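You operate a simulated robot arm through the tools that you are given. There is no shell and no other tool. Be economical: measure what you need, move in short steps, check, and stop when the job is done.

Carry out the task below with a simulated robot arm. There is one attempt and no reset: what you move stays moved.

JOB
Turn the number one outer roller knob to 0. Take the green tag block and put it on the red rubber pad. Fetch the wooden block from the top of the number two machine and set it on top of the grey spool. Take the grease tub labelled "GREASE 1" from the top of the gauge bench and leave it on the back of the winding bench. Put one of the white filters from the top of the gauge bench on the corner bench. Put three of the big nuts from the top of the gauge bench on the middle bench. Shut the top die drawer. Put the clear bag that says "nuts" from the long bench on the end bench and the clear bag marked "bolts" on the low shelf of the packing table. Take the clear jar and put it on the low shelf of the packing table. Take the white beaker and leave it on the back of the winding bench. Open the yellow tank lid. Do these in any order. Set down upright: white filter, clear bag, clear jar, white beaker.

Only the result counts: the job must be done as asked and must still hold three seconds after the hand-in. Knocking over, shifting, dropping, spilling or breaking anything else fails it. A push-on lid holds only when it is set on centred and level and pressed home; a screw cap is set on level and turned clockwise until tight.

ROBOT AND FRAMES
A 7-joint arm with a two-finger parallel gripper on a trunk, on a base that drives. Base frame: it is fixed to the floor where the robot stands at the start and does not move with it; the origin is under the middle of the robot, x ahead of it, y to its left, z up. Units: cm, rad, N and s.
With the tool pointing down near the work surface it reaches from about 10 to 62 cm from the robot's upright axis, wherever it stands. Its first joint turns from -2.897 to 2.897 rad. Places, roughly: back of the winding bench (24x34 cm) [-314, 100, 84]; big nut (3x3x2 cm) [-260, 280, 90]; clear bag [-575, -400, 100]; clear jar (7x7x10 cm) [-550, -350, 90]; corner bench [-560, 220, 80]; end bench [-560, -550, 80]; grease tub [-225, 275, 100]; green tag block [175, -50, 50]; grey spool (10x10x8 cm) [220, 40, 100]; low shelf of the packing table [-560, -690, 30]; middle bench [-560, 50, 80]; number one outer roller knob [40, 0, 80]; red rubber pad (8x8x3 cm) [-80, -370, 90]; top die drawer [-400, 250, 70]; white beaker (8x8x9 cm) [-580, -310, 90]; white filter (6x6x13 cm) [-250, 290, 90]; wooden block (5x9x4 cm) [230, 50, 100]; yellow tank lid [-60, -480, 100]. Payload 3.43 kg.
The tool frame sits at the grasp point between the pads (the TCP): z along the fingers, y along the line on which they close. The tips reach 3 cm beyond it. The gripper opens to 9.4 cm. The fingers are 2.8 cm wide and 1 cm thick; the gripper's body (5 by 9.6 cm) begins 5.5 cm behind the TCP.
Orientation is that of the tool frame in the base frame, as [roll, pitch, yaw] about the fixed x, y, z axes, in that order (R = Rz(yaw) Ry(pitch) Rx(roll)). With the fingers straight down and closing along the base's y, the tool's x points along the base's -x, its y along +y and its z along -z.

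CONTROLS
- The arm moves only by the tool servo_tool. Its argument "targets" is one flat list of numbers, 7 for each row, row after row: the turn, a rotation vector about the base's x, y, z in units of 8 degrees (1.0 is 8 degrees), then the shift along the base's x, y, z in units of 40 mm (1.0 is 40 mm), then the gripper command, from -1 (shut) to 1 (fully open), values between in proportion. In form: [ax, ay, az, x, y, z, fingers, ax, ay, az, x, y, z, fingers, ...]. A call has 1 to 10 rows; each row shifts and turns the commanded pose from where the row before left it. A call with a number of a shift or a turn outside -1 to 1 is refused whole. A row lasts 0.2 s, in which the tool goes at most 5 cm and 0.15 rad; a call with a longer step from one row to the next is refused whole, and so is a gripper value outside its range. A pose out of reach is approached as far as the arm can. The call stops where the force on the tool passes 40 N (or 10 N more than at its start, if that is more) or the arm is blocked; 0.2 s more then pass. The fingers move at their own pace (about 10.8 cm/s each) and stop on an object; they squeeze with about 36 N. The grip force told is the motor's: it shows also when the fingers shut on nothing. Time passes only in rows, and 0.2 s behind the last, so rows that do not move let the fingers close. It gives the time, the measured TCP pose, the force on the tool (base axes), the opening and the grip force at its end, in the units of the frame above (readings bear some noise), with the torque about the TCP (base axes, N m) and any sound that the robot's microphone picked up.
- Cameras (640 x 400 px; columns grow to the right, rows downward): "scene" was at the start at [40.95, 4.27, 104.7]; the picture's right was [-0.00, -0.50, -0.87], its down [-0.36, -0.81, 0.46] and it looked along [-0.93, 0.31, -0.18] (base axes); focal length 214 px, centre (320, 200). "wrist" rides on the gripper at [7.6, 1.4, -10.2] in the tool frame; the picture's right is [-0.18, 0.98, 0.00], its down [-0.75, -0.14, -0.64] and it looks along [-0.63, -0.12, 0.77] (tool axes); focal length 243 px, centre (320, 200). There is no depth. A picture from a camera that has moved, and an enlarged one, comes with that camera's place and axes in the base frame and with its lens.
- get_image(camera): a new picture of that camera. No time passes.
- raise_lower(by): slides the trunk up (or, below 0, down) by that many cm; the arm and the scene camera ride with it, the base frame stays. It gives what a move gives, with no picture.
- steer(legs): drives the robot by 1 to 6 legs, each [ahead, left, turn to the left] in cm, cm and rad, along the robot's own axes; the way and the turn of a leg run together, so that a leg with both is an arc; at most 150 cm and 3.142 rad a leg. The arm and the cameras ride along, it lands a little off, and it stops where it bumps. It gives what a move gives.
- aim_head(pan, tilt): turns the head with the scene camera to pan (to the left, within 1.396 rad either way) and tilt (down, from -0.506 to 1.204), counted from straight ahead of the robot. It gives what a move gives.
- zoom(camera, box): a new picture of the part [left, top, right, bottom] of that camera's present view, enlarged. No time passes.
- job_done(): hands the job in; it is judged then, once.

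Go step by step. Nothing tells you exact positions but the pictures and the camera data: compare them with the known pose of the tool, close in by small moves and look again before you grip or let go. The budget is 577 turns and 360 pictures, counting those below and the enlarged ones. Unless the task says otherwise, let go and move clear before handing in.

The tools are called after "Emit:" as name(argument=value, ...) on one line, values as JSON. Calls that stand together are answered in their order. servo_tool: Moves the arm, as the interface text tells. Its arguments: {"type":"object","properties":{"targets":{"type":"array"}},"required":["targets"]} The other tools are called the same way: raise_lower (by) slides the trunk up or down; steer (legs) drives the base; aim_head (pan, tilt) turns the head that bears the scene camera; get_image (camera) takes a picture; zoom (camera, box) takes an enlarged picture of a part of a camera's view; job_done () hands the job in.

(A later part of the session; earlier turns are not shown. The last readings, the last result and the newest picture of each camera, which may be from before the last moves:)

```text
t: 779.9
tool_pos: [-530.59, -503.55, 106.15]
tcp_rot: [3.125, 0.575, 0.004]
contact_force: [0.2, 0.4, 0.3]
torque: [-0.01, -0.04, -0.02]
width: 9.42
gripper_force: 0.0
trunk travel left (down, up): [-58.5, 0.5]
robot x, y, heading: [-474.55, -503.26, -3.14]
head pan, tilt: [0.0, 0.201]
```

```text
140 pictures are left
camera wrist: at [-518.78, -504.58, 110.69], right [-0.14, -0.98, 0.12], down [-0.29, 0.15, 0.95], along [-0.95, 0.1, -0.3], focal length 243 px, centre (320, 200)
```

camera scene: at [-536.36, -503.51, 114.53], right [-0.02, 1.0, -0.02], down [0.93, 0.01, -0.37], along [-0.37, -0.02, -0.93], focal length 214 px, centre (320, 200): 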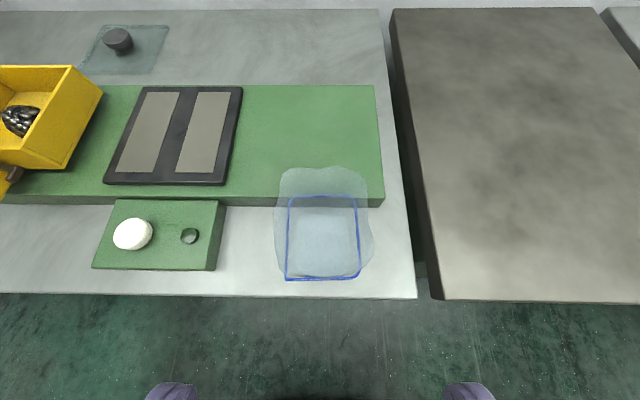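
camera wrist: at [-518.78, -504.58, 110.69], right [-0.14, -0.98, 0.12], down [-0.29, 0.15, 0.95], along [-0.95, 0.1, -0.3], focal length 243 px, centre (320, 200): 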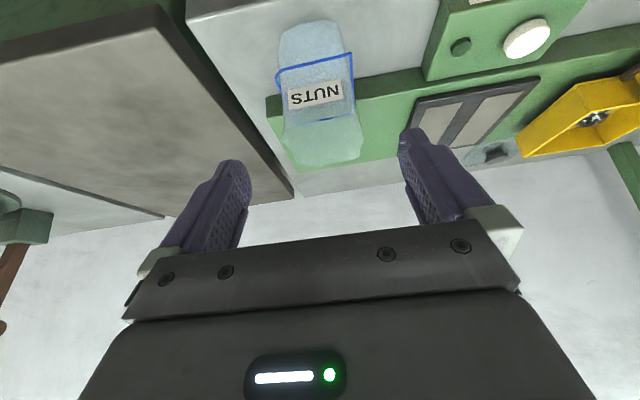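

NUTS bag stands upright on the end bench. Now scout the packing table's low shelf further south.

Emit:
servo_tool(targets=[0, 0, 0, 0.8, 0, 0.2, 1, 0, 0, 0, 0.8, 0, 0.2, 1, 0, 0, 0, 0.5, 0, 0, 1, 0, 0, 0, 0, 0, 0, 1])

Emit:
steer(legs=[[-28, 0, 0], [0, 110, 0]])

Emit:
aim_head(pan=0.4, tilt=-0.2)

Emit:
get_image(camera="scene")

```text
t: 780.9
tool_pos: [-522.18, -503.38, 107.74]
tcp_rot: [3.123, 0.574, 0.005]
contact_force: [-0.6, 0.1, -0.1]
torque: [-0.02, 0.0, 0.02]
width: 9.38
gripper_force: 0.0
trunk travel left (down, up): [-58.5, 0.5]
robot x, y, heading: [-474.65, -503.72, -3.141]
head pan, tilt: [0.0, 0.201]
```

```text
t: 788.0
tool_pos: [-493.34, -613.17, 107.82]
tcp_rot: [3.123, 0.575, 0.015]
contact_force: [-0.1, 0.5, -0.3]
torque: [0.02, 0.01, 0.01]
width: 9.42
gripper_force: 0.0
trunk travel left (down, up): [-58.5, 0.5]
robot x, y, heading: [-445.59, -612.5, -3.13]
head pan, tilt: [0.0, 0.201]
```

```text
t: 788.9
tool_pos: [-493.27, -613.17, 107.72]
tcp_rot: [3.125, 0.574, 0.014]
contact_force: [0.2, 0.7, 0.1]
torque: [-0.02, -0.03, -0.02]
width: 9.38
gripper_force: 0.1
trunk travel left (down, up): [-58.5, 0.5]
robot x, y, heading: [-445.49, -612.71, -3.127]
head pan, tilt: [0.4, -0.201]
```

```text
139 pictures are left
camera scene: at [-500.89, -616.4, 119.42], right [-0.23, 0.91, -0.34], down [0.72, -0.07, -0.69], along [-0.65, -0.41, -0.64], focal length 214 px, centre (320, 200)
```

scene: 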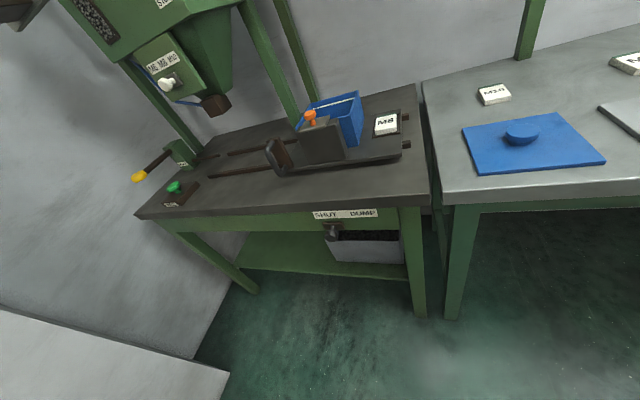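

Emit:
zoom(camera="scene", box=[130, 180, 450, 330])

```text
2.00 times, centred on (290, 255) of scene
camera zoom: at [-500.89, -616.4, 119.42], right [-0.23, 0.91, -0.34], down [0.72, -0.07, -0.69], along [-0.65, -0.41, -0.64], focal length 429 px, centre (380, 90)
```

zoom: 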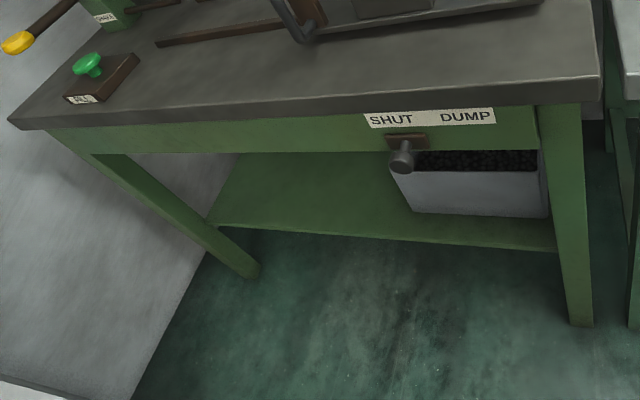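

The low shelf is free on its left part (y ≈ −700…−657). Go back for the BOLTS bag at (−574.5, −376.5).

Emit:
steer(legs=[[0, -120, -0.01], [0, -117, 0], [56, 0, 0]])

Emit:
aim_head(pan=0, tilt=0.2)

Emit:
get_image(camera="scene")

Emit:
get_image(camera="wrist")

```text
t: 803.5
tool_pos: [-548.28, -371.78, 107.7]
tcp_rot: [3.124, 0.575, -0.008]
contact_force: [-0.4, 0.0, 0.4]
torque: [0.0, -0.03, -0.01]
width: 9.4
gripper_force: 0.0
trunk travel left (down, up): [-58.5, 0.5]
robot x, y, heading: [-500.71, -372.79, 3.127]
head pan, tilt: [0.4, -0.201]
```

```text
t: 804.4
tool_pos: [-548.18, -371.84, 107.73]
tcp_rot: [3.125, 0.574, -0.01]
contact_force: [0.0, 0.7, 0.1]
torque: [0.01, 0.03, 0.02]
width: 9.39
gripper_force: 0.0
trunk travel left (down, up): [-58.5, 0.5]
robot x, y, heading: [-500.49, -372.64, 3.127]
head pan, tilt: [0.0, 0.201]
```

```text
137 pictures are left
camera scene: at [-553.9, -371.74, 116.04], right [0.0, 1.0, -0.02], down [0.93, 0.0, -0.37], along [-0.37, -0.02, -0.93], focal length 214 px, centre (320, 200)
```

scene: 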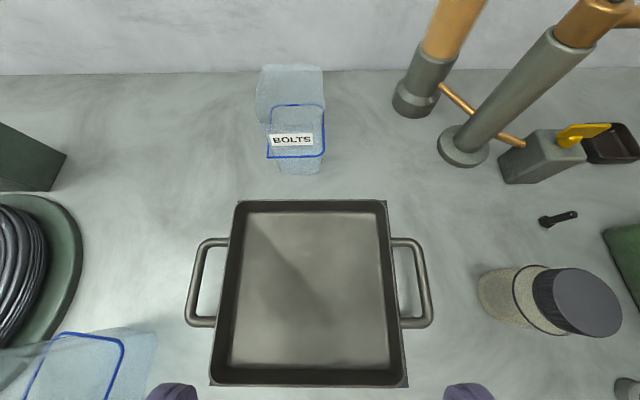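

```text
136 pictures are left
camera wrist: at [-536.33, -373.04, 112.2], right [-0.15, -0.98, 0.12], down [-0.28, 0.16, 0.95], along [-0.95, 0.11, -0.3], focal length 243 px, centre (320, 200)
```

wrist: 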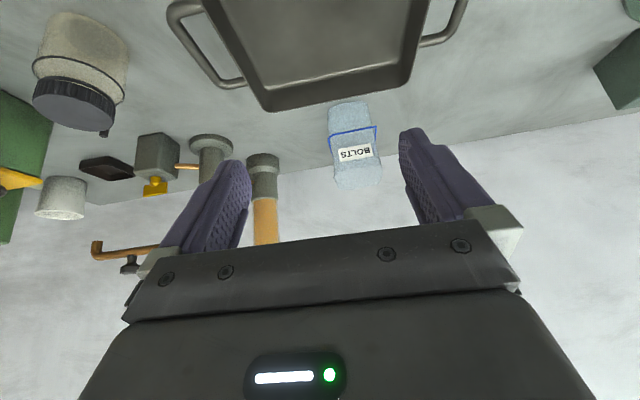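

Emit:
servo_tool(targets=[0, 0, 0, -0.94, -0.18, 0, 1, 0, 0, 0, -0.94, -0.18, 0, 1, 0, 0, 0, -0.94, -0.18, 0, 1, 0, 0, 0, -0.94, -0.18, 0, 1, 0, 0, 0, -0.94, -0.18, 0, 1, 0, 0, 0, 0, 0, 0, 1])

Emit:
raise_lower(by=-9)

Emit:
get_image(camera="wrist")

Emit:
get_image(camera="scene")

```text
t: 805.8
tool_pos: [-566.81, -375.52, 107.94]
tcp_rot: [3.123, 0.574, -0.01]
contact_force: [0.4, -0.5, 0.4]
torque: [-0.01, 0.02, 0.02]
width: 9.43
gripper_force: 0.1
trunk travel left (down, up): [-58.5, 0.5]
robot x, y, heading: [-500.98, -372.64, 3.133]
head pan, tilt: [0.0, 0.201]
```

```text
t: 807.0
tool_pos: [-566.83, -375.68, 98.91]
tcp_rot: [3.125, 0.575, -0.009]
contact_force: [-0.3, 0.0, 0.4]
torque: [-0.04, -0.02, -0.01]
width: 9.42
gripper_force: 0.1
trunk travel left (down, up): [-49.5, 9.5]
robot x, y, heading: [-500.51, -372.5, 3.127]
head pan, tilt: [0.0, 0.201]
```

```text
135 pictures are left
camera wrist: at [-554.92, -376.8, 103.34], right [-0.15, -0.98, 0.12], down [-0.28, 0.16, 0.95], along [-0.95, 0.11, -0.3], focal length 243 px, centre (320, 200)
```

wrist: 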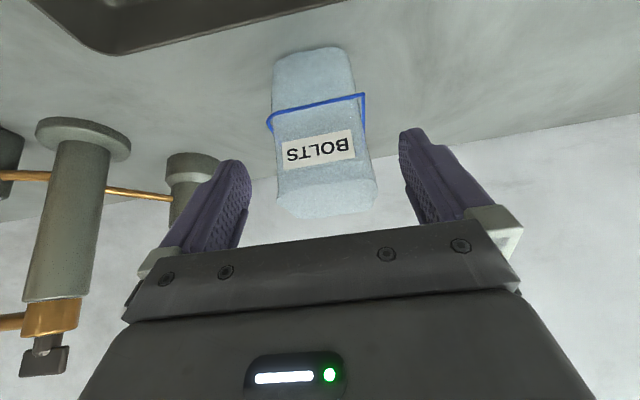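

```text
134 pictures are left
camera scene: at [-572.48, -375.49, 107.18], right [0.0, 1.0, -0.02], down [0.93, 0.0, -0.37], along [-0.37, -0.01, -0.93], focal length 214 px, centre (320, 200)
```

scene: 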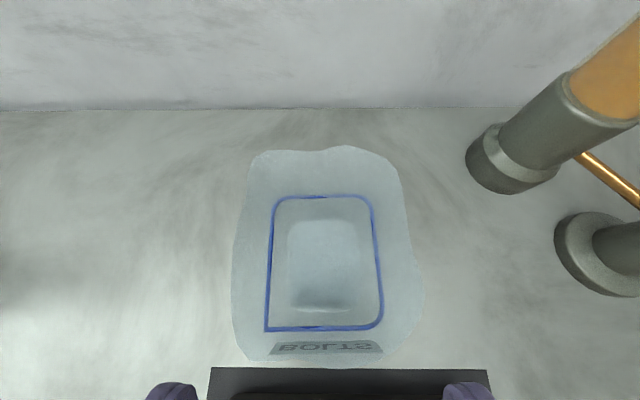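

Emit:
servo_tool(targets=[0, 0, 0, -0.4, 0.04, -0.4, 1, 0, 0, 0, -0.4, 0, -0.5, 1, 0, 0, 0, -0.3, 0, -0.42, 1, 0, 0, 0, 0, 0, 0, 1])

Emit:
get_image(camera="wrist")

```text
t: 808.0
tool_pos: [-571.29, -375.34, 93.61]
tcp_rot: [3.125, 0.575, -0.01]
contact_force: [0.6, -0.3, 0.3]
torque: [-0.01, 0.03, -0.06]
width: 9.38
gripper_force: 0.0
trunk travel left (down, up): [-49.5, 9.5]
robot x, y, heading: [-500.83, -373.11, 3.128]
head pan, tilt: [0.0, 0.201]
```

```text
133 pictures are left
camera wrist: at [-559.45, -376.69, 98.05], right [-0.15, -0.98, 0.12], down [-0.28, 0.16, 0.95], along [-0.95, 0.11, -0.3], focal length 243 px, centre (320, 200)
```

wrist: 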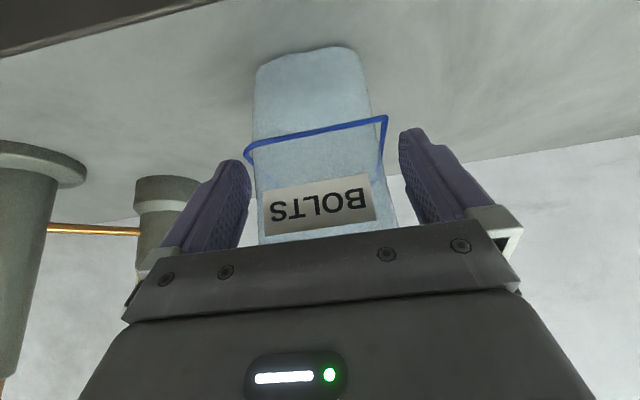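

Emit:
servo_tool(targets=[0, 0, 0, 0, 0.08, 0, 1, 0, 0, 0, 0, 0, 0, 0.7, 0, 0, 0, 0, 0, 0, -1, 0, 0, 0, 0, 0, 0, -1, 0, 0, 0, 0, 0, 0, -1])

Emit:
raise_lower(by=9.4)

Emit:
servo_tool(targets=[0, 0, 0, 0, 0, 0.8, -1, 0, 0, 0, 0.5, 0, 0.6, -1, 0, 0, 0, 0.9, 0, 0.3, -1, 0, 0, 0, 0.9, 0, 0, -1, 0, 0, 0, 0.9, 0, 0, -1, 0, 0, 0, 0.9, 0, 0, -1, 0, 0, 0, 0, 0, 0, -1])

Emit:
get_image(camera="wrist")

```text
t: 809.2
tool_pos: [-571.28, -375.11, 93.59]
tcp_rot: [3.124, 0.574, -0.009]
contact_force: [-0.5, 0.3, -0.5]
torque: [0.01, 0.0, -0.01]
width: 7.81
gripper_force: 36.3
trunk travel left (down, up): [-49.5, 9.5]
robot x, y, heading: [-500.33, -372.52, 3.131]
head pan, tilt: [0.0, 0.201]
```

```text
t: 810.5
tool_pos: [-571.3, -375.14, 103.02]
tcp_rot: [3.125, 0.575, -0.009]
contact_force: [-0.1, 0.2, -0.2]
torque: [-0.02, -0.01, -0.03]
width: 7.81
gripper_force: 36.1
trunk travel left (down, up): [-58.9, 0.1]
robot x, y, heading: [-500.56, -372.71, 3.129]
head pan, tilt: [0.0, 0.201]
```

```text
t: 812.1
tool_pos: [-554.93, -374.92, 109.8]
tcp_rot: [3.125, 0.575, -0.009]
contact_force: [-0.1, 0.0, -0.8]
torque: [-0.01, -0.01, 0.0]
width: 7.81
gripper_force: 36.0
trunk travel left (down, up): [-58.9, 0.1]
robot x, y, heading: [-500.57, -372.56, 3.129]
head pan, tilt: [0.0, 0.201]
```

```text
132 pictures are left
camera wrist: at [-543.0, -376.19, 114.24], right [-0.15, -0.98, 0.12], down [-0.28, 0.16, 0.95], along [-0.95, 0.11, -0.3], focal length 243 px, centre (320, 200)
```

wrist: 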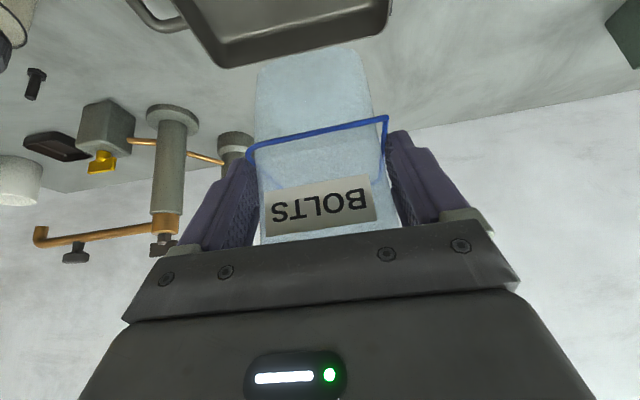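

Carry the BOLTS bag to the packing table and lower the trunk in the open.

Emit:
steer(legs=[[-60, 0, 0.012], [0, 100, 0], [0, 100, 0], [0, 101, 0]])

Emit:
raise_lower(by=-54)

Emit:
aim_head(pan=0, tilt=-0.45)

Emit:
get_image(camera="scene")

```text
t: 829.9
tool_pos: [-501.11, -674.78, 109.84]
tcp_rot: [3.125, 0.573, -0.032]
contact_force: [0.1, -1.1, 0.0]
torque: [-0.01, 0.02, -0.03]
width: 7.8
gripper_force: 36.2
trunk travel left (down, up): [-58.9, 0.1]
robot x, y, heading: [-446.82, -674.04, 3.109]
head pan, tilt: [0.0, 0.201]
```

```text
refused: -54 is not a number from -40 to 40
```

```text
t: 830.9
tool_pos: [-500.97, -674.66, 109.86]
tcp_rot: [3.125, 0.574, -0.033]
contact_force: [-0.6, -0.4, -0.3]
torque: [-0.04, 0.02, 0.05]
width: 7.8
gripper_force: 35.8
trunk travel left (down, up): [-58.9, 0.1]
robot x, y, heading: [-446.55, -673.61, 3.107]
head pan, tilt: [0.0, -0.45]
```

```text
131 pictures are left
camera scene: at [-510.04, -674.38, 122.99], right [0.02, 1.0, -0.02], down [0.52, -0.02, -0.85], along [-0.85, 0.01, -0.52], focal length 214 px, centre (320, 200)
```

scene: 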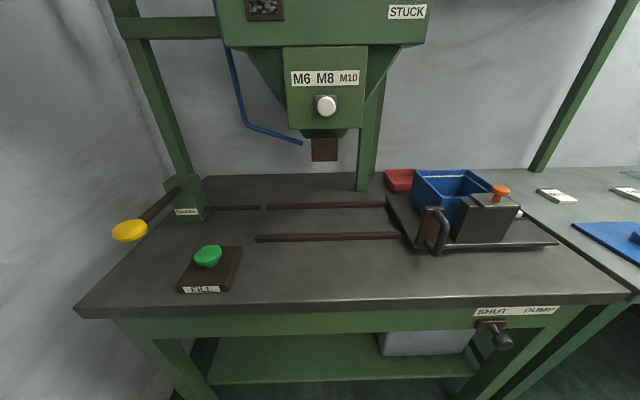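

Emit:
raise_lower(by=-38)

Emit:
raise_lower(by=-17)

Emit:
get_image(camera="scene")

```text
t: 834.6
tool_pos: [-501.02, -674.74, 71.82]
tcp_rot: [3.124, 0.575, -0.033]
contact_force: [0.5, -0.5, -0.6]
torque: [-0.01, -0.02, 0.01]
width: 7.82
gripper_force: 36.1
trunk travel left (down, up): [-20.9, 38.1]
robot x, y, heading: [-446.37, -673.48, 3.109]
head pan, tilt: [0.0, -0.45]
```

```text
t: 836.5
tool_pos: [-501.04, -674.81, 54.87]
tcp_rot: [3.124, 0.576, -0.034]
contact_force: [0.2, 0.2, -1.3]
torque: [0.0, -0.03, 0.01]
width: 7.83
gripper_force: 36.4
trunk travel left (down, up): [-3.9, 55.1]
robot x, y, heading: [-446.48, -673.77, 3.101]
head pan, tilt: [0.0, -0.45]
```

```text
130 pictures are left
camera scene: at [-510.03, -674.38, 68.02], right [0.02, 1.0, -0.02], down [0.52, -0.02, -0.85], along [-0.85, 0.01, -0.52], focal length 214 px, centre (320, 200)
```

scene: 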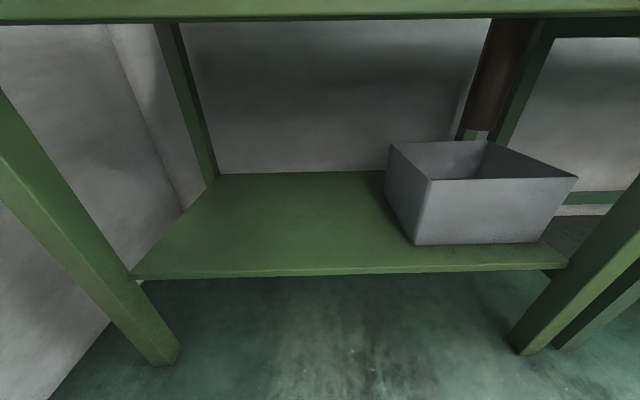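

Shelf z ≈ 30, apron bottom ≈ 72. Lower the hand to z ≈ 44 outside, square up, then drive in.

Emit:
raise_lower(by=-3.5)

Emit:
servo_tool(targets=[0, 0, 0, 0, 0, -0.6, -1, 0, 0, 0, 0, 0, -0.6, -1, 0, 0, 0, 0, 0, -0.5, -1, 0, 0, 0, 0, 0, 0, -1])

Emit:
steer(legs=[[10, 7, 0.035]])

Emit:
get_image(camera="wrist")

Emit:
get_image(camera="scene")

```text
t: 837.3
tool_pos: [-500.96, -674.86, 51.34]
tcp_rot: [3.124, 0.575, -0.033]
contact_force: [0.1, 0.5, -0.6]
torque: [-0.01, 0.03, 0.03]
width: 7.8
gripper_force: 35.9
trunk travel left (down, up): [-0.4, 58.6]
robot x, y, heading: [-446.63, -673.68, 3.105]
head pan, tilt: [0.0, -0.45]
```

```text
t: 838.3
tool_pos: [-500.96, -674.69, 44.48]
tcp_rot: [3.123, 0.574, -0.033]
contact_force: [-0.1, 0.1, 0.2]
torque: [-0.02, 0.0, -0.04]
width: 7.79
gripper_force: 35.9
trunk travel left (down, up): [-0.4, 58.6]
robot x, y, heading: [-446.59, -673.59, 3.107]
head pan, tilt: [0.0, -0.45]
```

```text
t: 839.5
tool_pos: [-511.1, -683.32, 44.46]
tcp_rot: [3.124, 0.574, 0.002]
contact_force: [-0.4, -0.6, -0.1]
torque: [-0.03, 0.01, 0.03]
width: 7.78
gripper_force: 35.8
trunk travel left (down, up): [-0.4, 58.6]
robot x, y, heading: [-456.98, -680.51, 3.141]
head pan, tilt: [0.0, -0.45]
```

```text
129 pictures are left
camera wrist: at [-499.1, -684.5, 48.96], right [-0.14, -0.98, 0.12], down [-0.28, 0.15, 0.95], along [-0.95, 0.1, -0.3], focal length 243 px, centre (320, 200)
```

wrist: 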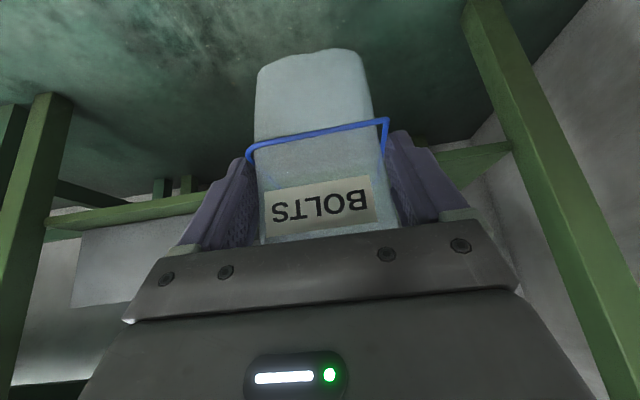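

```text
128 pictures are left
camera scene: at [-520.05, -683.33, 57.73], right [-0.01, 1.0, -0.02], down [0.52, -0.01, -0.85], along [-0.85, -0.02, -0.52], focal length 214 px, centre (320, 200)
```

scene: 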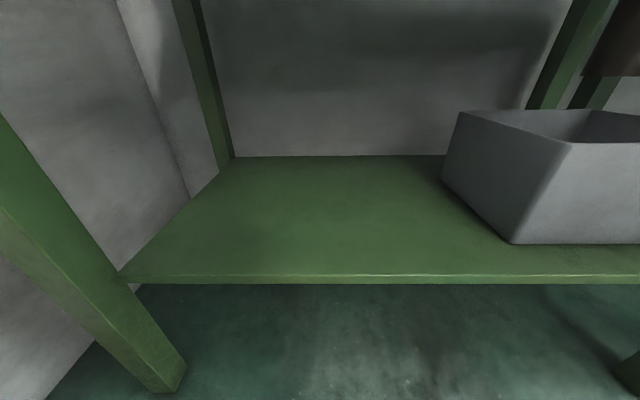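

Raise slightly and drive in 30 cm.

Emit:
servo_tool(targets=[0, 0, 0, 0, 0, 0.4, -1, 0, 0, 0, 0, 0, 0, -1])

Emit:
steer(legs=[[25, 0, 0]])

Emit:
get_image(camera="scene")

Emit:
get_image(camera="wrist")

```text
t: 840.1
tool_pos: [-511.03, -683.5, 46.21]
tcp_rot: [3.125, 0.574, 0.002]
contact_force: [0.8, 0.2, -0.1]
torque: [0.01, -0.01, 0.0]
width: 7.83
gripper_force: 36.0
trunk travel left (down, up): [-0.4, 58.6]
robot x, y, heading: [-456.84, -680.69, 3.143]
head pan, tilt: [0.0, -0.45]
```

```text
t: 841.9
tool_pos: [-535.91, -683.05, 46.2]
tcp_rot: [3.124, 0.575, -0.003]
contact_force: [-0.2, 0.1, -0.2]
torque: [0.0, 0.0, -0.02]
width: 7.79
gripper_force: 35.3
trunk travel left (down, up): [-0.4, 58.6]
robot x, y, heading: [-481.6, -680.36, 3.136]
head pan, tilt: [0.0, -0.45]
```

```text
127 pictures are left
camera scene: at [-544.8, -682.96, 59.35], right [-0.01, 1.0, -0.02], down [0.52, -0.01, -0.85], along [-0.85, -0.01, -0.52], focal length 214 px, centre (320, 200)
```

scene: 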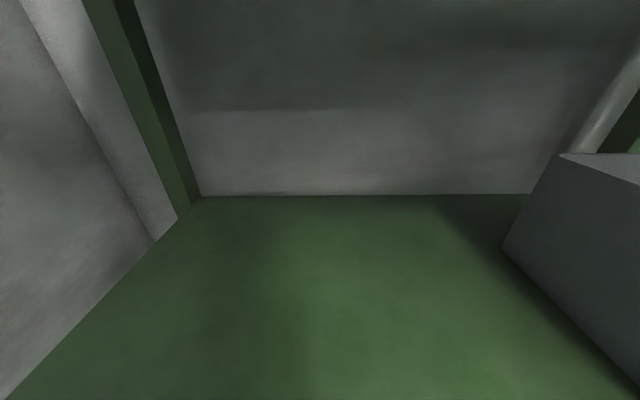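

```text
126 pictures are left
camera wrist: at [-523.86, -684.24, 50.58], right [-0.15, -0.98, 0.12], down [-0.28, 0.15, 0.95], along [-0.95, 0.11, -0.3], focal length 243 px, centre (320, 200)
```

wrist: 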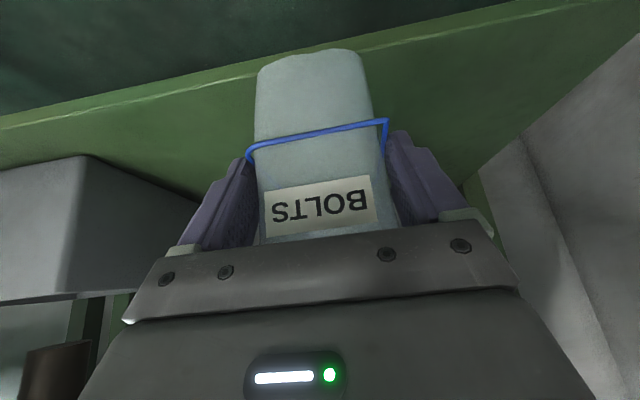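

Continue in two careful steps.

Emit:
steer(legs=[[5, 0, 0]])

Emit:
steer(legs=[[5, 0, 0]])

Emit:
get_image(camera="wrist")

```text
t: 842.9
tool_pos: [-540.77, -683.07, 46.18]
tcp_rot: [3.124, 0.575, -0.003]
contact_force: [0.2, -1.1, -0.5]
torque: [0.03, 0.01, 0.0]
width: 7.81
gripper_force: 36.1
trunk travel left (down, up): [-0.4, 58.6]
robot x, y, heading: [-486.8, -680.87, 3.133]
head pan, tilt: [0.0, -0.45]
```

```text
t: 843.7
tool_pos: [-541.67, -682.93, 46.21]
tcp_rot: [3.125, 0.565, -0.001]
contact_force: [0.1, 0.5, -0.4]
torque: [-0.01, -0.02, 0.01]
width: 7.79
gripper_force: 35.9
trunk travel left (down, up): [-0.4, 58.6]
robot x, y, heading: [-488.39, -680.4, 3.134]
head pan, tilt: [0.0, -0.45]
stopped in leg 1: the robot was blocked; the commanded pose is now the measured one
```

```text
125 pictures are left
camera wrist: at [-529.82, -684.13, 50.71], right [-0.15, -0.98, 0.11], down [-0.29, 0.15, 0.94], along [-0.94, 0.11, -0.31], focal length 243 px, centre (320, 200)
```

wrist: 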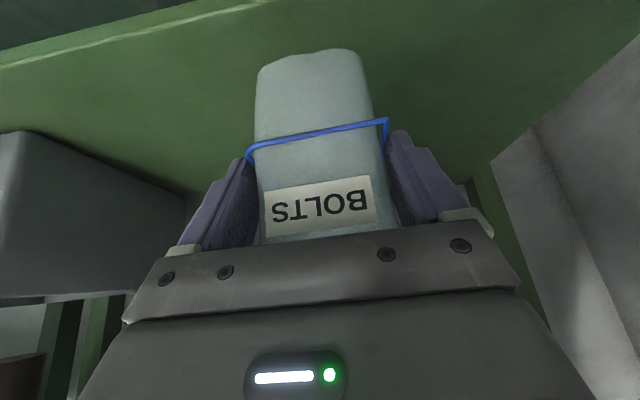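

Something above bumps the table edge. Back the base off and reach out with a flatter arm instead.

Emit:
steer(legs=[[-13, 0, 0.008]])

Emit:
servo_tool(targets=[0, 0, 0, -0.8, 0, 0, -1, 0, 0, 0, -0.8, 0, 0, -1, 0, 0, 0, -0.8, 0, 0, -1, 0, 0, 0, -0.8, 0, 0, -1, 0, 0, 0, -0.5, 0, 0, -1, 0, 0, 0, 0, 0, 0, -1])

Emit:
get_image(camera="wrist")

```text
t: 845.0
tool_pos: [-529.28, -683.49, 45.55]
tcp_rot: [3.123, 0.555, 0.006]
contact_force: [0.1, -0.2, -0.8]
torque: [-0.03, -0.01, 0.01]
width: 7.8
gripper_force: 35.8
trunk travel left (down, up): [-0.4, 58.6]
robot x, y, heading: [-475.83, -680.58, -3.141]
head pan, tilt: [0.0, -0.45]
```

```text
t: 846.4
tool_pos: [-544.02, -683.47, 45.57]
tcp_rot: [3.123, 0.554, 0.007]
contact_force: [-0.4, 0.7, -0.3]
torque: [0.0, -0.01, 0.0]
width: 7.81
gripper_force: 35.7
trunk travel left (down, up): [-0.4, 58.6]
robot x, y, heading: [-475.97, -680.4, -3.135]
head pan, tilt: [0.0, -0.45]
```

```text
124 pictures are left
camera wrist: at [-532.11, -684.47, 50.31], right [-0.14, -0.98, 0.11], down [-0.3, 0.15, 0.94], along [-0.94, 0.1, -0.32], focal length 243 px, centre (320, 200)
```

wrist: 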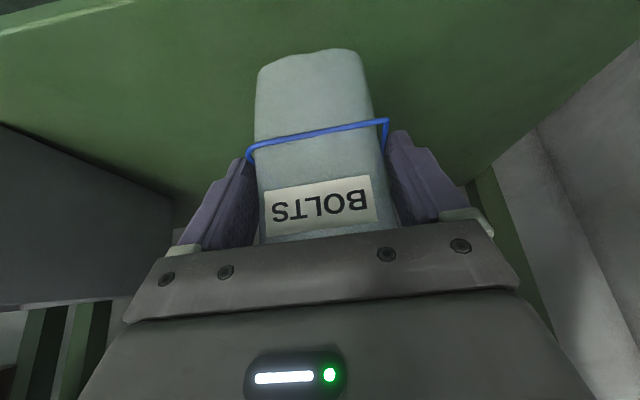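

Emit:
servo_tool(targets=[0, 0, 0, -0.4, 0, 0, -1, 0, 0, 0, -0.4, 0, 0, -1, 0, 0, 0, 0, 0, 0, -1])

Emit:
get_image(camera="wrist")

```text
t: 847.2
tool_pos: [-547.08, -683.42, 45.69]
tcp_rot: [3.122, 0.554, 0.007]
contact_force: [-0.2, 0.7, -0.5]
torque: [-0.01, -0.01, 0.03]
width: 7.81
gripper_force: 35.9
trunk travel left (down, up): [-0.4, 58.6]
robot x, y, heading: [-475.67, -680.57, -3.138]
head pan, tilt: [0.0, -0.45]
```

```text
123 pictures are left
camera wrist: at [-535.3, -684.48, 50.3], right [-0.14, -0.98, 0.11], down [-0.3, 0.15, 0.94], along [-0.94, 0.1, -0.32], focal length 243 px, centre (320, 200)
```

wrist: 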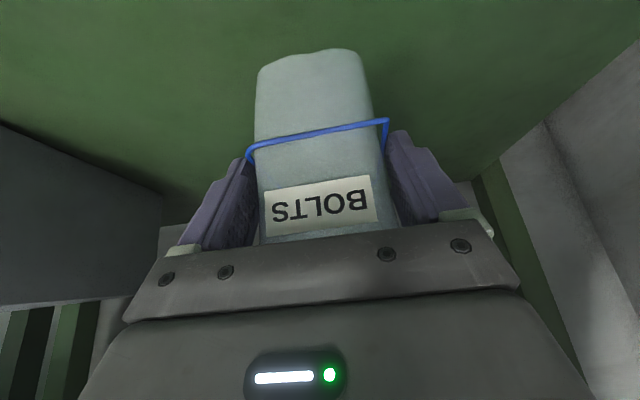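

Bag is fully over the shelf. Lower gently.

Emit:
servo_tool(targets=[0, 0, 0, 0, 0, -0.4, -1, 0, 0, 0, 0, 0, -0.3, -1, 0, 0, 0, 0, 0, -0.2, -1, 0, 0, 0, 0, 0, -0.1, -1, 0, 0, 0, 0, 0, -0.1, -1, 0, 0, 0, 0, 0, -0.1, -1, 0, 0, 0, 0, 0, -0.1, -1, 0, 0, 0, 0, 0, -0.1, -1, 0, 0, 0, 0, 0, -0.1, -1, 0, 0, 0, 0, 0, 0, -1])

Emit:
get_image(camera="wrist")

```text
t: 849.4
tool_pos: [-546.82, -683.57, 40.72]
tcp_rot: [3.123, 0.556, 0.008]
contact_force: [-0.1, 1.1, -0.8]
torque: [0.01, 0.01, -0.02]
width: 7.79
gripper_force: 35.8
out of reach, approached as far as the arm can: row 6, 8
trunk travel left (down, up): [-0.4, 58.6]
robot x, y, heading: [-475.88, -680.59, -3.141]
head pan, tilt: [0.0, -0.45]
```

```text
122 pictures are left
camera wrist: at [-534.91, -684.52, 45.43], right [-0.14, -0.98, 0.11], down [-0.3, 0.15, 0.94], along [-0.94, 0.1, -0.32], focal length 243 px, centre (320, 200)
```

wrist: 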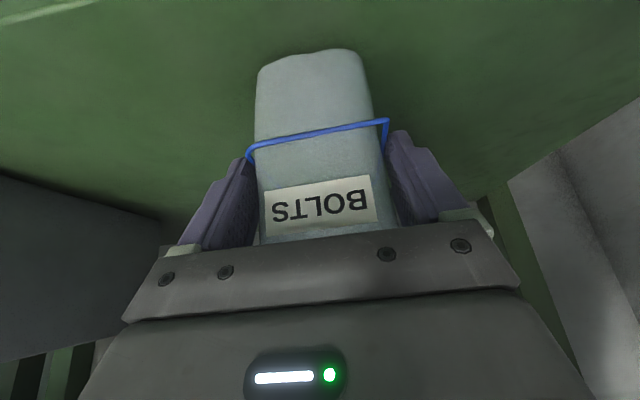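

At the arm's limit just above the shelf. Nudge the base forward 3 cm and lower more.

Emit:
steer(legs=[[3, 0, 0]])

Emit:
servo_tool(targets=[0, 0, 0, 0.3, 0, -0.05, -1, 0, 0, 0, 0.2, 0, -0.1, -1, 0, 0, 0, 0, 0, -0.1, -1, 0, 0, 0, 0, 0, -0.1, -1, 0, 0, 0, 0, 0, -0.1, -1, 0, 0, 0, 0, 0, -0.1, -1])

```text
t: 850.2
tool_pos: [-549.71, -683.5, 40.73]
tcp_rot: [3.124, 0.555, 0.007]
contact_force: [0.2, -0.7, -0.1]
torque: [0.02, 0.07, 0.01]
width: 7.8
gripper_force: 35.9
trunk travel left (down, up): [-0.4, 58.6]
robot x, y, heading: [-479.04, -680.25, -3.138]
head pan, tilt: [0.0, -0.45]
```

```text
t: 851.6
tool_pos: [-547.86, -683.52, 38.84]
tcp_rot: [3.124, 0.559, 0.007]
contact_force: [-0.2, -4.7, 27.0]
torque: [0.21, -0.23, -0.02]
width: 7.78
gripper_force: 36.2
trunk travel left (down, up): [-0.4, 58.6]
robot x, y, heading: [-479.02, -680.05, -3.137]
head pan, tilt: [0.0, -0.45]
```

Shelf contact. Open wide and withdraw straight back.

Emit:
servo_tool(targets=[0, 0, 0, 0, 0, 0.03, -1, 0, 0, 0, 0, 0, 0, 0.8, 0, 0, 0, 0, 0, 0, 1, 0, 0, 0, 0, 0, 0, 1])

Emit:
servo_tool(targets=[0, 0, 0, 0.3, 0, 0.15, 1, 0, 0, 0, 0.5, 0, 0.2, 1, 0, 0, 0, 0.7, 0, 0.1, 1, 0, 0, 0, 0.7, 0, 0, 1, 0, 0, 0, 0.7, 0, 0, 1, 0, 0, 0, 0, 0, 0, 1])

Emit:
get_image(camera="wrist")

```text
t: 852.6
tool_pos: [-547.76, -683.56, 38.66]
tcp_rot: [3.124, 0.556, 0.007]
contact_force: [-0.4, -0.7, 0.6]
torque: [-0.03, -0.02, 0.0]
width: 9.4
gripper_force: 0.1
trunk travel left (down, up): [-0.4, 58.6]
robot x, y, heading: [-478.84, -680.73, -3.143]
head pan, tilt: [0.0, -0.45]
```

```text
t: 854.0
tool_pos: [-536.1, -683.52, 40.42]
tcp_rot: [3.124, 0.554, 0.007]
contact_force: [-0.1, 0.4, 0.4]
torque: [0.0, 0.03, -0.01]
width: 9.39
gripper_force: 0.0
trunk travel left (down, up): [-0.4, 58.6]
robot x, y, heading: [-478.81, -680.39, -3.14]
head pan, tilt: [0.0, -0.45]
```

```text
121 pictures are left
camera wrist: at [-524.24, -684.55, 45.06], right [-0.14, -0.98, 0.11], down [-0.3, 0.15, 0.94], along [-0.94, 0.1, -0.32], focal length 243 px, centre (320, 200)
```

wrist: 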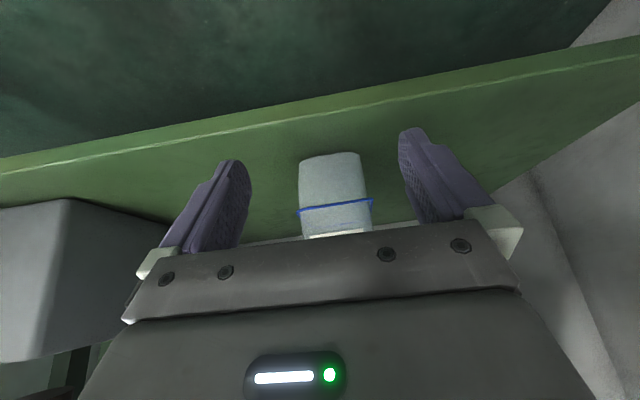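

The BOLTS bag stands on the shelf. Back out, raise, and go for the clear jar.

Emit:
steer(legs=[[-34, 0, 0]])

Emit:
raise_lower(by=39)

Emit:
raise_lower(by=18)

Emit:
servo_tool(targets=[0, 0, 0, 0.5, 0, 0.9, 0.6, 0, 0, 0, 0.5, 0, 0.9, 0.6, 0, 0, 0, 0.5, 0, 0.6, 0.6, 0, 0, 0, 0, 0, 0, 0.6])

Emit:
steer(legs=[[0, -111, 0], [0, -111, 0], [0, -110, 0], [38, 0, 0]])

Emit:
aim_head(pan=0, tilt=0.0)

Emit:
get_image(camera="scene")

Emit:
get_image(camera="wrist")

```text
t: 856.3
tool_pos: [-501.78, -683.34, 40.43]
tcp_rot: [3.124, 0.555, 0.002]
contact_force: [1.0, -0.6, 0.0]
torque: [0.04, -0.01, -0.01]
width: 9.38
gripper_force: 0.1
trunk travel left (down, up): [-0.4, 58.6]
robot x, y, heading: [-444.55, -680.57, 3.141]
head pan, tilt: [0.0, -0.45]
```

```text
t: 860.0
tool_pos: [-501.85, -683.3, 79.45]
tcp_rot: [3.125, 0.556, 0.0]
contact_force: [-0.9, 0.7, 0.3]
torque: [0.02, -0.03, -0.02]
width: 9.38
gripper_force: 0.0
trunk travel left (down, up): [-39.4, 19.6]
robot x, y, heading: [-444.62, -680.44, 3.141]
head pan, tilt: [0.0, -0.45]
```

```text
t: 862.0
tool_pos: [-501.88, -683.31, 97.33]
tcp_rot: [3.124, 0.556, 0.001]
contact_force: [0.0, -0.1, 0.3]
torque: [0.01, 0.0, -0.02]
width: 9.4
gripper_force: 0.0
trunk travel left (down, up): [-57.4, 1.6]
robot x, y, heading: [-444.43, -680.42, 3.137]
head pan, tilt: [0.0, -0.45]
```

```text
t: 863.0
tool_pos: [-495.87, -683.34, 107.02]
tcp_rot: [3.125, 0.556, 0.002]
contact_force: [0.6, -1.0, 0.5]
torque: [0.01, 0.0, -0.04]
width: 7.57
gripper_force: 0.1
trunk travel left (down, up): [-57.4, 1.6]
robot x, y, heading: [-444.48, -680.43, 3.14]
head pan, tilt: [0.0, -0.45]
```

```text
t: 881.3
tool_pos: [-529.53, -349.51, 106.97]
tcp_rot: [3.124, 0.554, -0.003]
contact_force: [-0.9, 0.5, 0.4]
torque: [0.01, 0.0, 0.02]
width: 7.55
gripper_force: 0.1
trunk travel left (down, up): [-57.4, 1.6]
robot x, y, heading: [-478.5, -346.55, 3.131]
head pan, tilt: [0.0, -0.45]
```

```text
t: 882.2
tool_pos: [-529.65, -349.47, 106.98]
tcp_rot: [3.124, 0.554, -0.003]
contact_force: [-0.5, 0.4, -0.2]
torque: [-0.01, 0.01, 0.01]
width: 7.52
gripper_force: 0.1
trunk travel left (down, up): [-57.4, 1.6]
robot x, y, heading: [-478.83, -346.74, 3.132]
head pan, tilt: [0.0, 0.0]
```

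```text
120 pictures are left
camera scene: at [-536.82, -349.35, 116.38], right [-0.01, 1.0, -0.01], down [0.85, 0.0, -0.53], along [-0.53, -0.02, -0.85], focal length 214 px, centre (320, 200)
```

scene: 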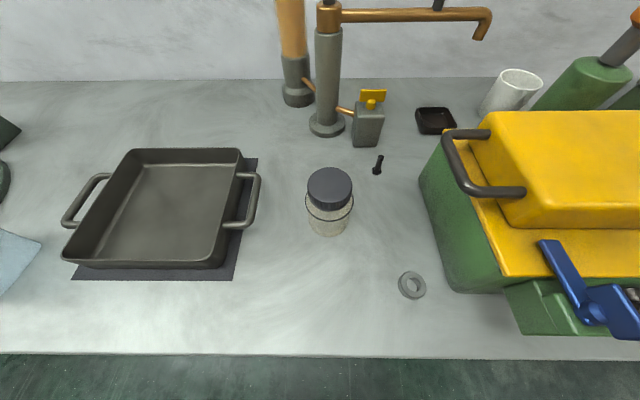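

```text
119 pictures are left
camera wrist: at [-517.78, -350.57, 111.64], right [-0.15, -0.98, 0.11], down [-0.3, 0.15, 0.94], along [-0.94, 0.11, -0.32], focal length 243 px, centre (320, 200)
```

wrist: 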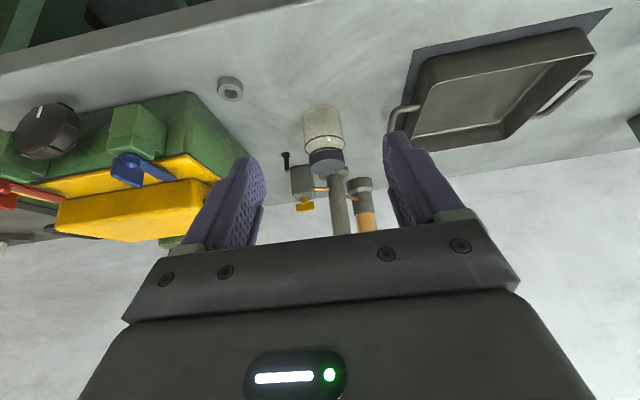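

Jar at (−551.5, −348.4). Approach along the tool axis.

Emit:
servo_tool(targets=[0, 0, 0, -0.93, 0.05, -0.33, 0.7, 0, 0, 0, -0.93, 0.06, -0.33, 0.7, 0, 0, 0, -0.93, 0.06, -0.33, 0.7, 0, 0, 0, -0.93, 0.06, -0.33, 0.7, 0, 0, 0, -0.5, 0, -0.8, 0.7, 0, 0, 0, 0, 0, 0, 0.7])

Emit:
get_image(camera="wrist")

Emit:
get_image(camera="scene")

```text
t: 883.6
tool_pos: [-546.31, -348.4, 98.52]
tcp_rot: [3.124, 0.555, -0.003]
contact_force: [0.3, 0.3, 0.1]
torque: [-0.03, -0.02, 0.01]
width: 7.99
gripper_force: 0.1
trunk travel left (down, up): [-57.4, 1.6]
robot x, y, heading: [-478.25, -346.78, 3.134]
head pan, tilt: [0.0, 0.0]
```

```text
118 pictures are left
camera wrist: at [-534.5, -349.53, 103.16], right [-0.15, -0.98, 0.11], down [-0.3, 0.15, 0.94], along [-0.94, 0.11, -0.32], focal length 243 px, centre (320, 200)
```

wrist: 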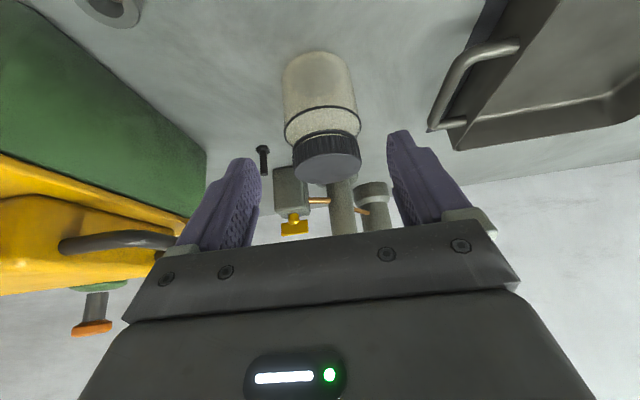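

```text
117 pictures are left
camera scene: at [-553.54, -348.31, 107.88], right [-0.01, 1.0, -0.01], down [0.85, 0.0, -0.53], along [-0.53, -0.02, -0.85], focal length 214 px, centre (320, 200)
```

scene: 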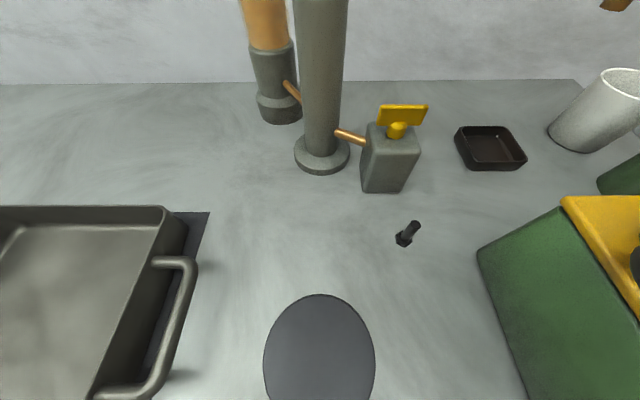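

Emit:
servo_tool(targets=[0, 0, 0, -0.55, 0, -0.85, 0.7, 0, 0, 0, -0.6, 0, -0.85, 0.7, 0, 0, 0, 0, 0, 0, 0.7, 0, 0, 0, 0, 0, 0, -1, 0, 0, 0, 0, 0, 0, -1, 0, 0, 0, 0, 0, 0, -1])

Emit:
get_image(camera="wrist")

```text
t: 885.0
tool_pos: [-547.77, -348.33, 96.14]
tcp_rot: [3.124, 0.555, -0.003]
contact_force: [0.3, 0.0, -0.8]
torque: [-0.03, -0.01, -0.01]
width: 0.0
gripper_force: 32.9
out of reach, approached as far as the arm can: row 1, 2
trunk travel left (down, up): [-57.4, 1.6]
robot x, y, heading: [-478.45, -346.53, 3.137]
head pan, tilt: [0.0, 0.0]
```

```text
116 pictures are left
camera wrist: at [-535.99, -349.51, 100.75], right [-0.15, -0.98, 0.11], down [-0.3, 0.15, 0.94], along [-0.94, 0.11, -0.32], focal length 243 px, centre (320, 200)
```

wrist: 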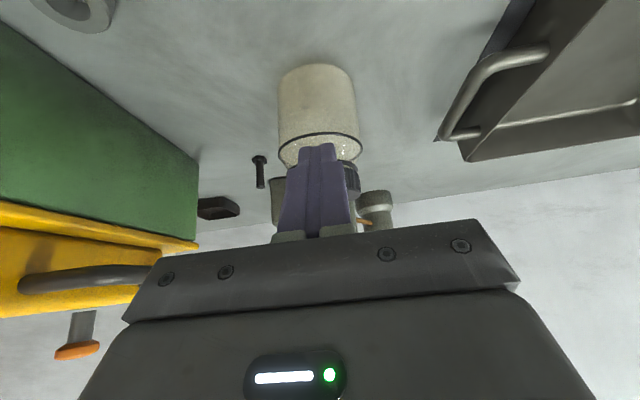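

Out of reach there; back off, reopen, move the base 14 cm closer and lower the trunk.

Emit:
servo_tool(targets=[0, 0, 0, 0.6, 0, 0.8, -1, 0, 0, 0, 0.6, 0, 0.8, 0.7, 0, 0, 0, 0, 0, 0, 0.7, 0, 0, 0, 0, 0, 0, 0.7])

Emit:
steer(legs=[[15, 0, 0]])

Emit:
get_image(camera="wrist")

```text
t: 886.0
tool_pos: [-543.05, -348.63, 102.73]
tcp_rot: [3.125, 0.556, -0.004]
contact_force: [-1.0, 1.0, -0.3]
torque: [0.03, -0.03, 0.01]
width: 8.0
gripper_force: 0.1
trunk travel left (down, up): [-57.4, 1.6]
robot x, y, heading: [-478.7, -346.64, 3.135]
head pan, tilt: [0.0, 0.0]
```

```text
t: 887.3
tool_pos: [-558.33, -348.3, 102.54]
tcp_rot: [3.125, 0.552, -0.003]
contact_force: [0.7, -0.6, -0.1]
torque: [-0.01, -0.01, -0.02]
width: 8.01
gripper_force: 0.0
trunk travel left (down, up): [-57.4, 1.6]
robot x, y, heading: [-493.56, -346.72, 3.135]
head pan, tilt: [0.0, 0.0]
```

```text
115 pictures are left
camera wrist: at [-546.44, -349.53, 107.23], right [-0.15, -0.98, 0.11], down [-0.3, 0.15, 0.94], along [-0.94, 0.11, -0.32], focal length 243 px, centre (320, 200)
```

wrist: 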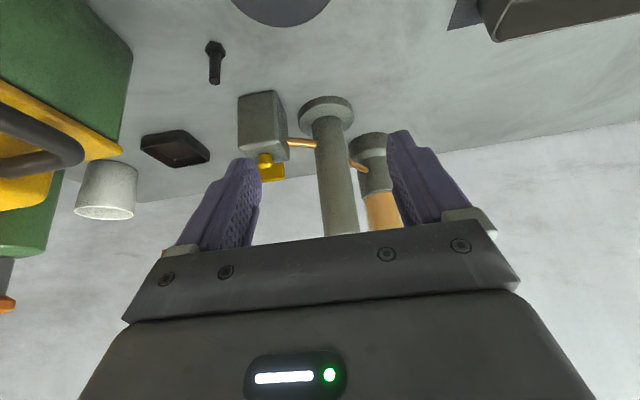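

Emit:
servo_tool(targets=[0, 0, 0, 0.9, 0, 0, 0.7, 0, 0, 0, 0.9, 0, 0, 0.7, 0, 0, 0, 0.9, 0, 0, 0.7, 0, 0, 0, 0.5, -0.05, 0, 0.7, 0, 0, 0, 0, 0, -0.2, 0.7, 0, 0, 0, -0.5, 0, -0.8, 0.7, 0, 0, 0, 0, 0, 0, 0.7])

Emit:
get_image(camera="wrist")

```text
t: 888.9
tool_pos: [-547.38, -348.75, 98.67]
tcp_rot: [3.123, 0.556, -0.004]
contact_force: [-0.3, -0.1, -0.4]
torque: [0.0, 0.02, -0.01]
width: 7.99
gripper_force: 0.1
trunk travel left (down, up): [-57.4, 1.6]
robot x, y, heading: [-493.64, -346.94, 3.133]
head pan, tilt: [0.0, 0.0]
```

```text
114 pictures are left
camera wrist: at [-535.5, -349.83, 103.39], right [-0.15, -0.98, 0.11], down [-0.3, 0.15, 0.94], along [-0.94, 0.11, -0.32], focal length 243 px, centre (320, 200)
```

wrist: 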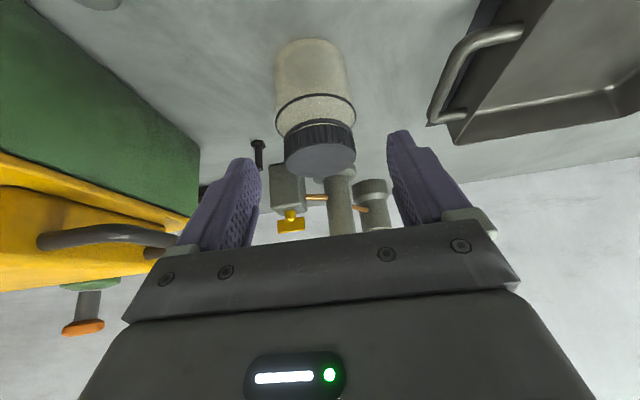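

Emit:
servo_tool(targets=[0, 0, 0, -0.45, 0.08, -0.85, 0.7, 0, 0, 0, -0.45, 0, -0.85, 0.7, 0, 0, 0, 0, 0, 0, 0.7])

Emit:
get_image(camera="wrist")

```text
t: 889.7
tool_pos: [-550.83, -348.24, 91.69]
tcp_rot: [3.123, 0.556, -0.003]
contact_force: [0.4, 0.6, 0.5]
torque: [0.03, -0.02, -0.03]
width: 7.99
gripper_force: 0.1
trunk travel left (down, up): [-57.4, 1.6]
robot x, y, heading: [-493.33, -346.78, 3.134]
head pan, tilt: [0.0, 0.0]
```

```text
113 pictures are left
camera wrist: at [-538.99, -349.46, 96.51], right [-0.15, -0.98, 0.11], down [-0.3, 0.15, 0.94], along [-0.94, 0.11, -0.32], focal length 243 px, centre (320, 200)
```

wrist: 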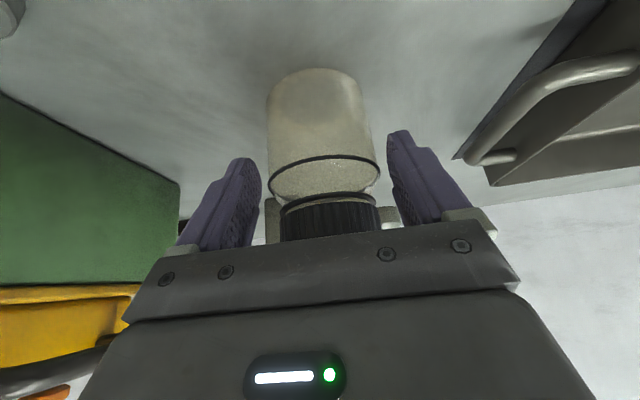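

Emit:
servo_tool(targets=[0, 0, 0, 0, 0, 0, -1, 0, 0, 0, 0, 0, 0, -1, 0, 0, 0, 0, 0, 0, -1])

Emit:
servo_tool(targets=[0, 0, 0, 0, 0, 0.5, -1, 0, 0, 0, 0.2, 0, 0.8, -1, 0, 0, 0, 0.4, 0, 0.8, -1, 0, 0, 0, 0.6, 0, 0.6, -1, 0, 0, 0, 0, 0, 0, -1])

Emit:
get_image(camera="wrist")

```text
t: 890.5
tool_pos: [-550.91, -348.3, 91.78]
tcp_rot: [3.123, 0.555, -0.002]
contact_force: [0.2, 0.5, 0.0]
torque: [0.0, -0.01, 0.0]
width: 6.54
gripper_force: 35.8
trunk travel left (down, up): [-57.4, 1.6]
robot x, y, heading: [-493.37, -346.62, 3.134]
head pan, tilt: [0.0, 0.0]
```

```text
t: 891.7
tool_pos: [-546.31, -348.29, 102.71]
tcp_rot: [3.124, 0.555, -0.004]
contact_force: [0.1, 0.1, -2.0]
torque: [0.0, -0.04, -0.02]
width: 6.53
gripper_force: 36.0
trunk travel left (down, up): [-57.4, 1.6]
robot x, y, heading: [-493.69, -346.62, 3.133]
head pan, tilt: [0.0, 0.0]
```

```text
112 pictures are left
camera wrist: at [-534.39, -349.41, 107.34], right [-0.15, -0.98, 0.11], down [-0.3, 0.15, 0.94], along [-0.94, 0.11, -0.32], focal length 243 px, centre (320, 200)
```

wrist: 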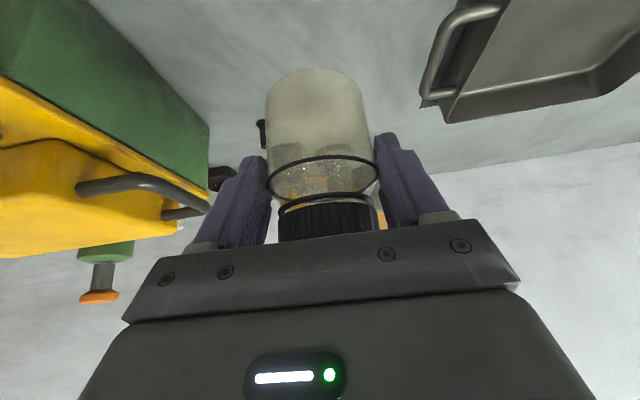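

Carry the jar to the packing table and lower the trunk.

Emit:
steer(legs=[[-48, 0, 0.005], [0, 108, 0], [0, 108, 0], [0, 104, 0]])

Emit:
raise_lower(by=-38)

Emit:
raise_lower(by=-19)

Emit:
aim_head(pan=0, tilt=-0.45)

Emit:
get_image(camera="scene")

```text
t: 909.9
tool_pos: [-492.71, -671.36, 102.61]
tcp_rot: [3.126, 0.555, 0.04]
contact_force: [-0.7, 0.4, -2.1]
torque: [0.02, -0.01, 0.0]
width: 6.52
gripper_force: 35.9
trunk travel left (down, up): [-57.4, 1.6]
robot x, y, heading: [-440.03, -667.61, -3.111]
head pan, tilt: [0.0, 0.0]
```

```text
t: 913.6
tool_pos: [-492.76, -671.46, 64.77]
tcp_rot: [3.124, 0.556, 0.04]
contact_force: [-0.5, -0.6, -1.1]
torque: [-0.01, -0.03, 0.01]
width: 6.5
gripper_force: 36.1
trunk travel left (down, up): [-19.4, 39.6]
robot x, y, heading: [-440.12, -667.2, -3.107]
head pan, tilt: [0.0, 0.0]
```

```text
t: 915.7
tool_pos: [-492.68, -671.37, 45.65]
tcp_rot: [3.123, 0.556, 0.038]
contact_force: [-0.4, 0.3, -1.9]
torque: [-0.01, -0.03, 0.03]
width: 6.52
gripper_force: 36.0
trunk travel left (down, up): [-0.4, 58.6]
robot x, y, heading: [-440.11, -667.21, -3.106]
head pan, tilt: [0.0, 0.0]
```

```text
t: 916.6
tool_pos: [-492.57, -671.34, 45.69]
tcp_rot: [3.124, 0.556, 0.04]
contact_force: [-0.3, 0.4, -1.5]
torque: [-0.03, -0.03, -0.03]
width: 6.51
gripper_force: 36.2
trunk travel left (down, up): [-0.4, 58.6]
robot x, y, heading: [-440.12, -667.64, -3.107]
head pan, tilt: [0.0, -0.45]
```

```text
111 pictures are left
camera scene: at [-501.94, -671.68, 58.68], right [-0.05, 1.0, -0.01], down [0.54, 0.01, -0.84], along [-0.84, -0.05, -0.54], focal length 214 px, centre (320, 200)
```

scene: 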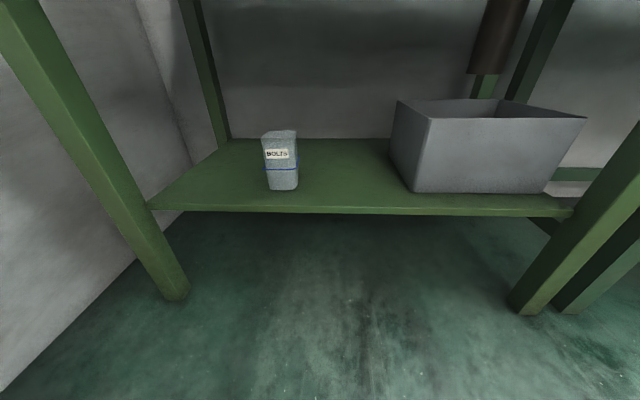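

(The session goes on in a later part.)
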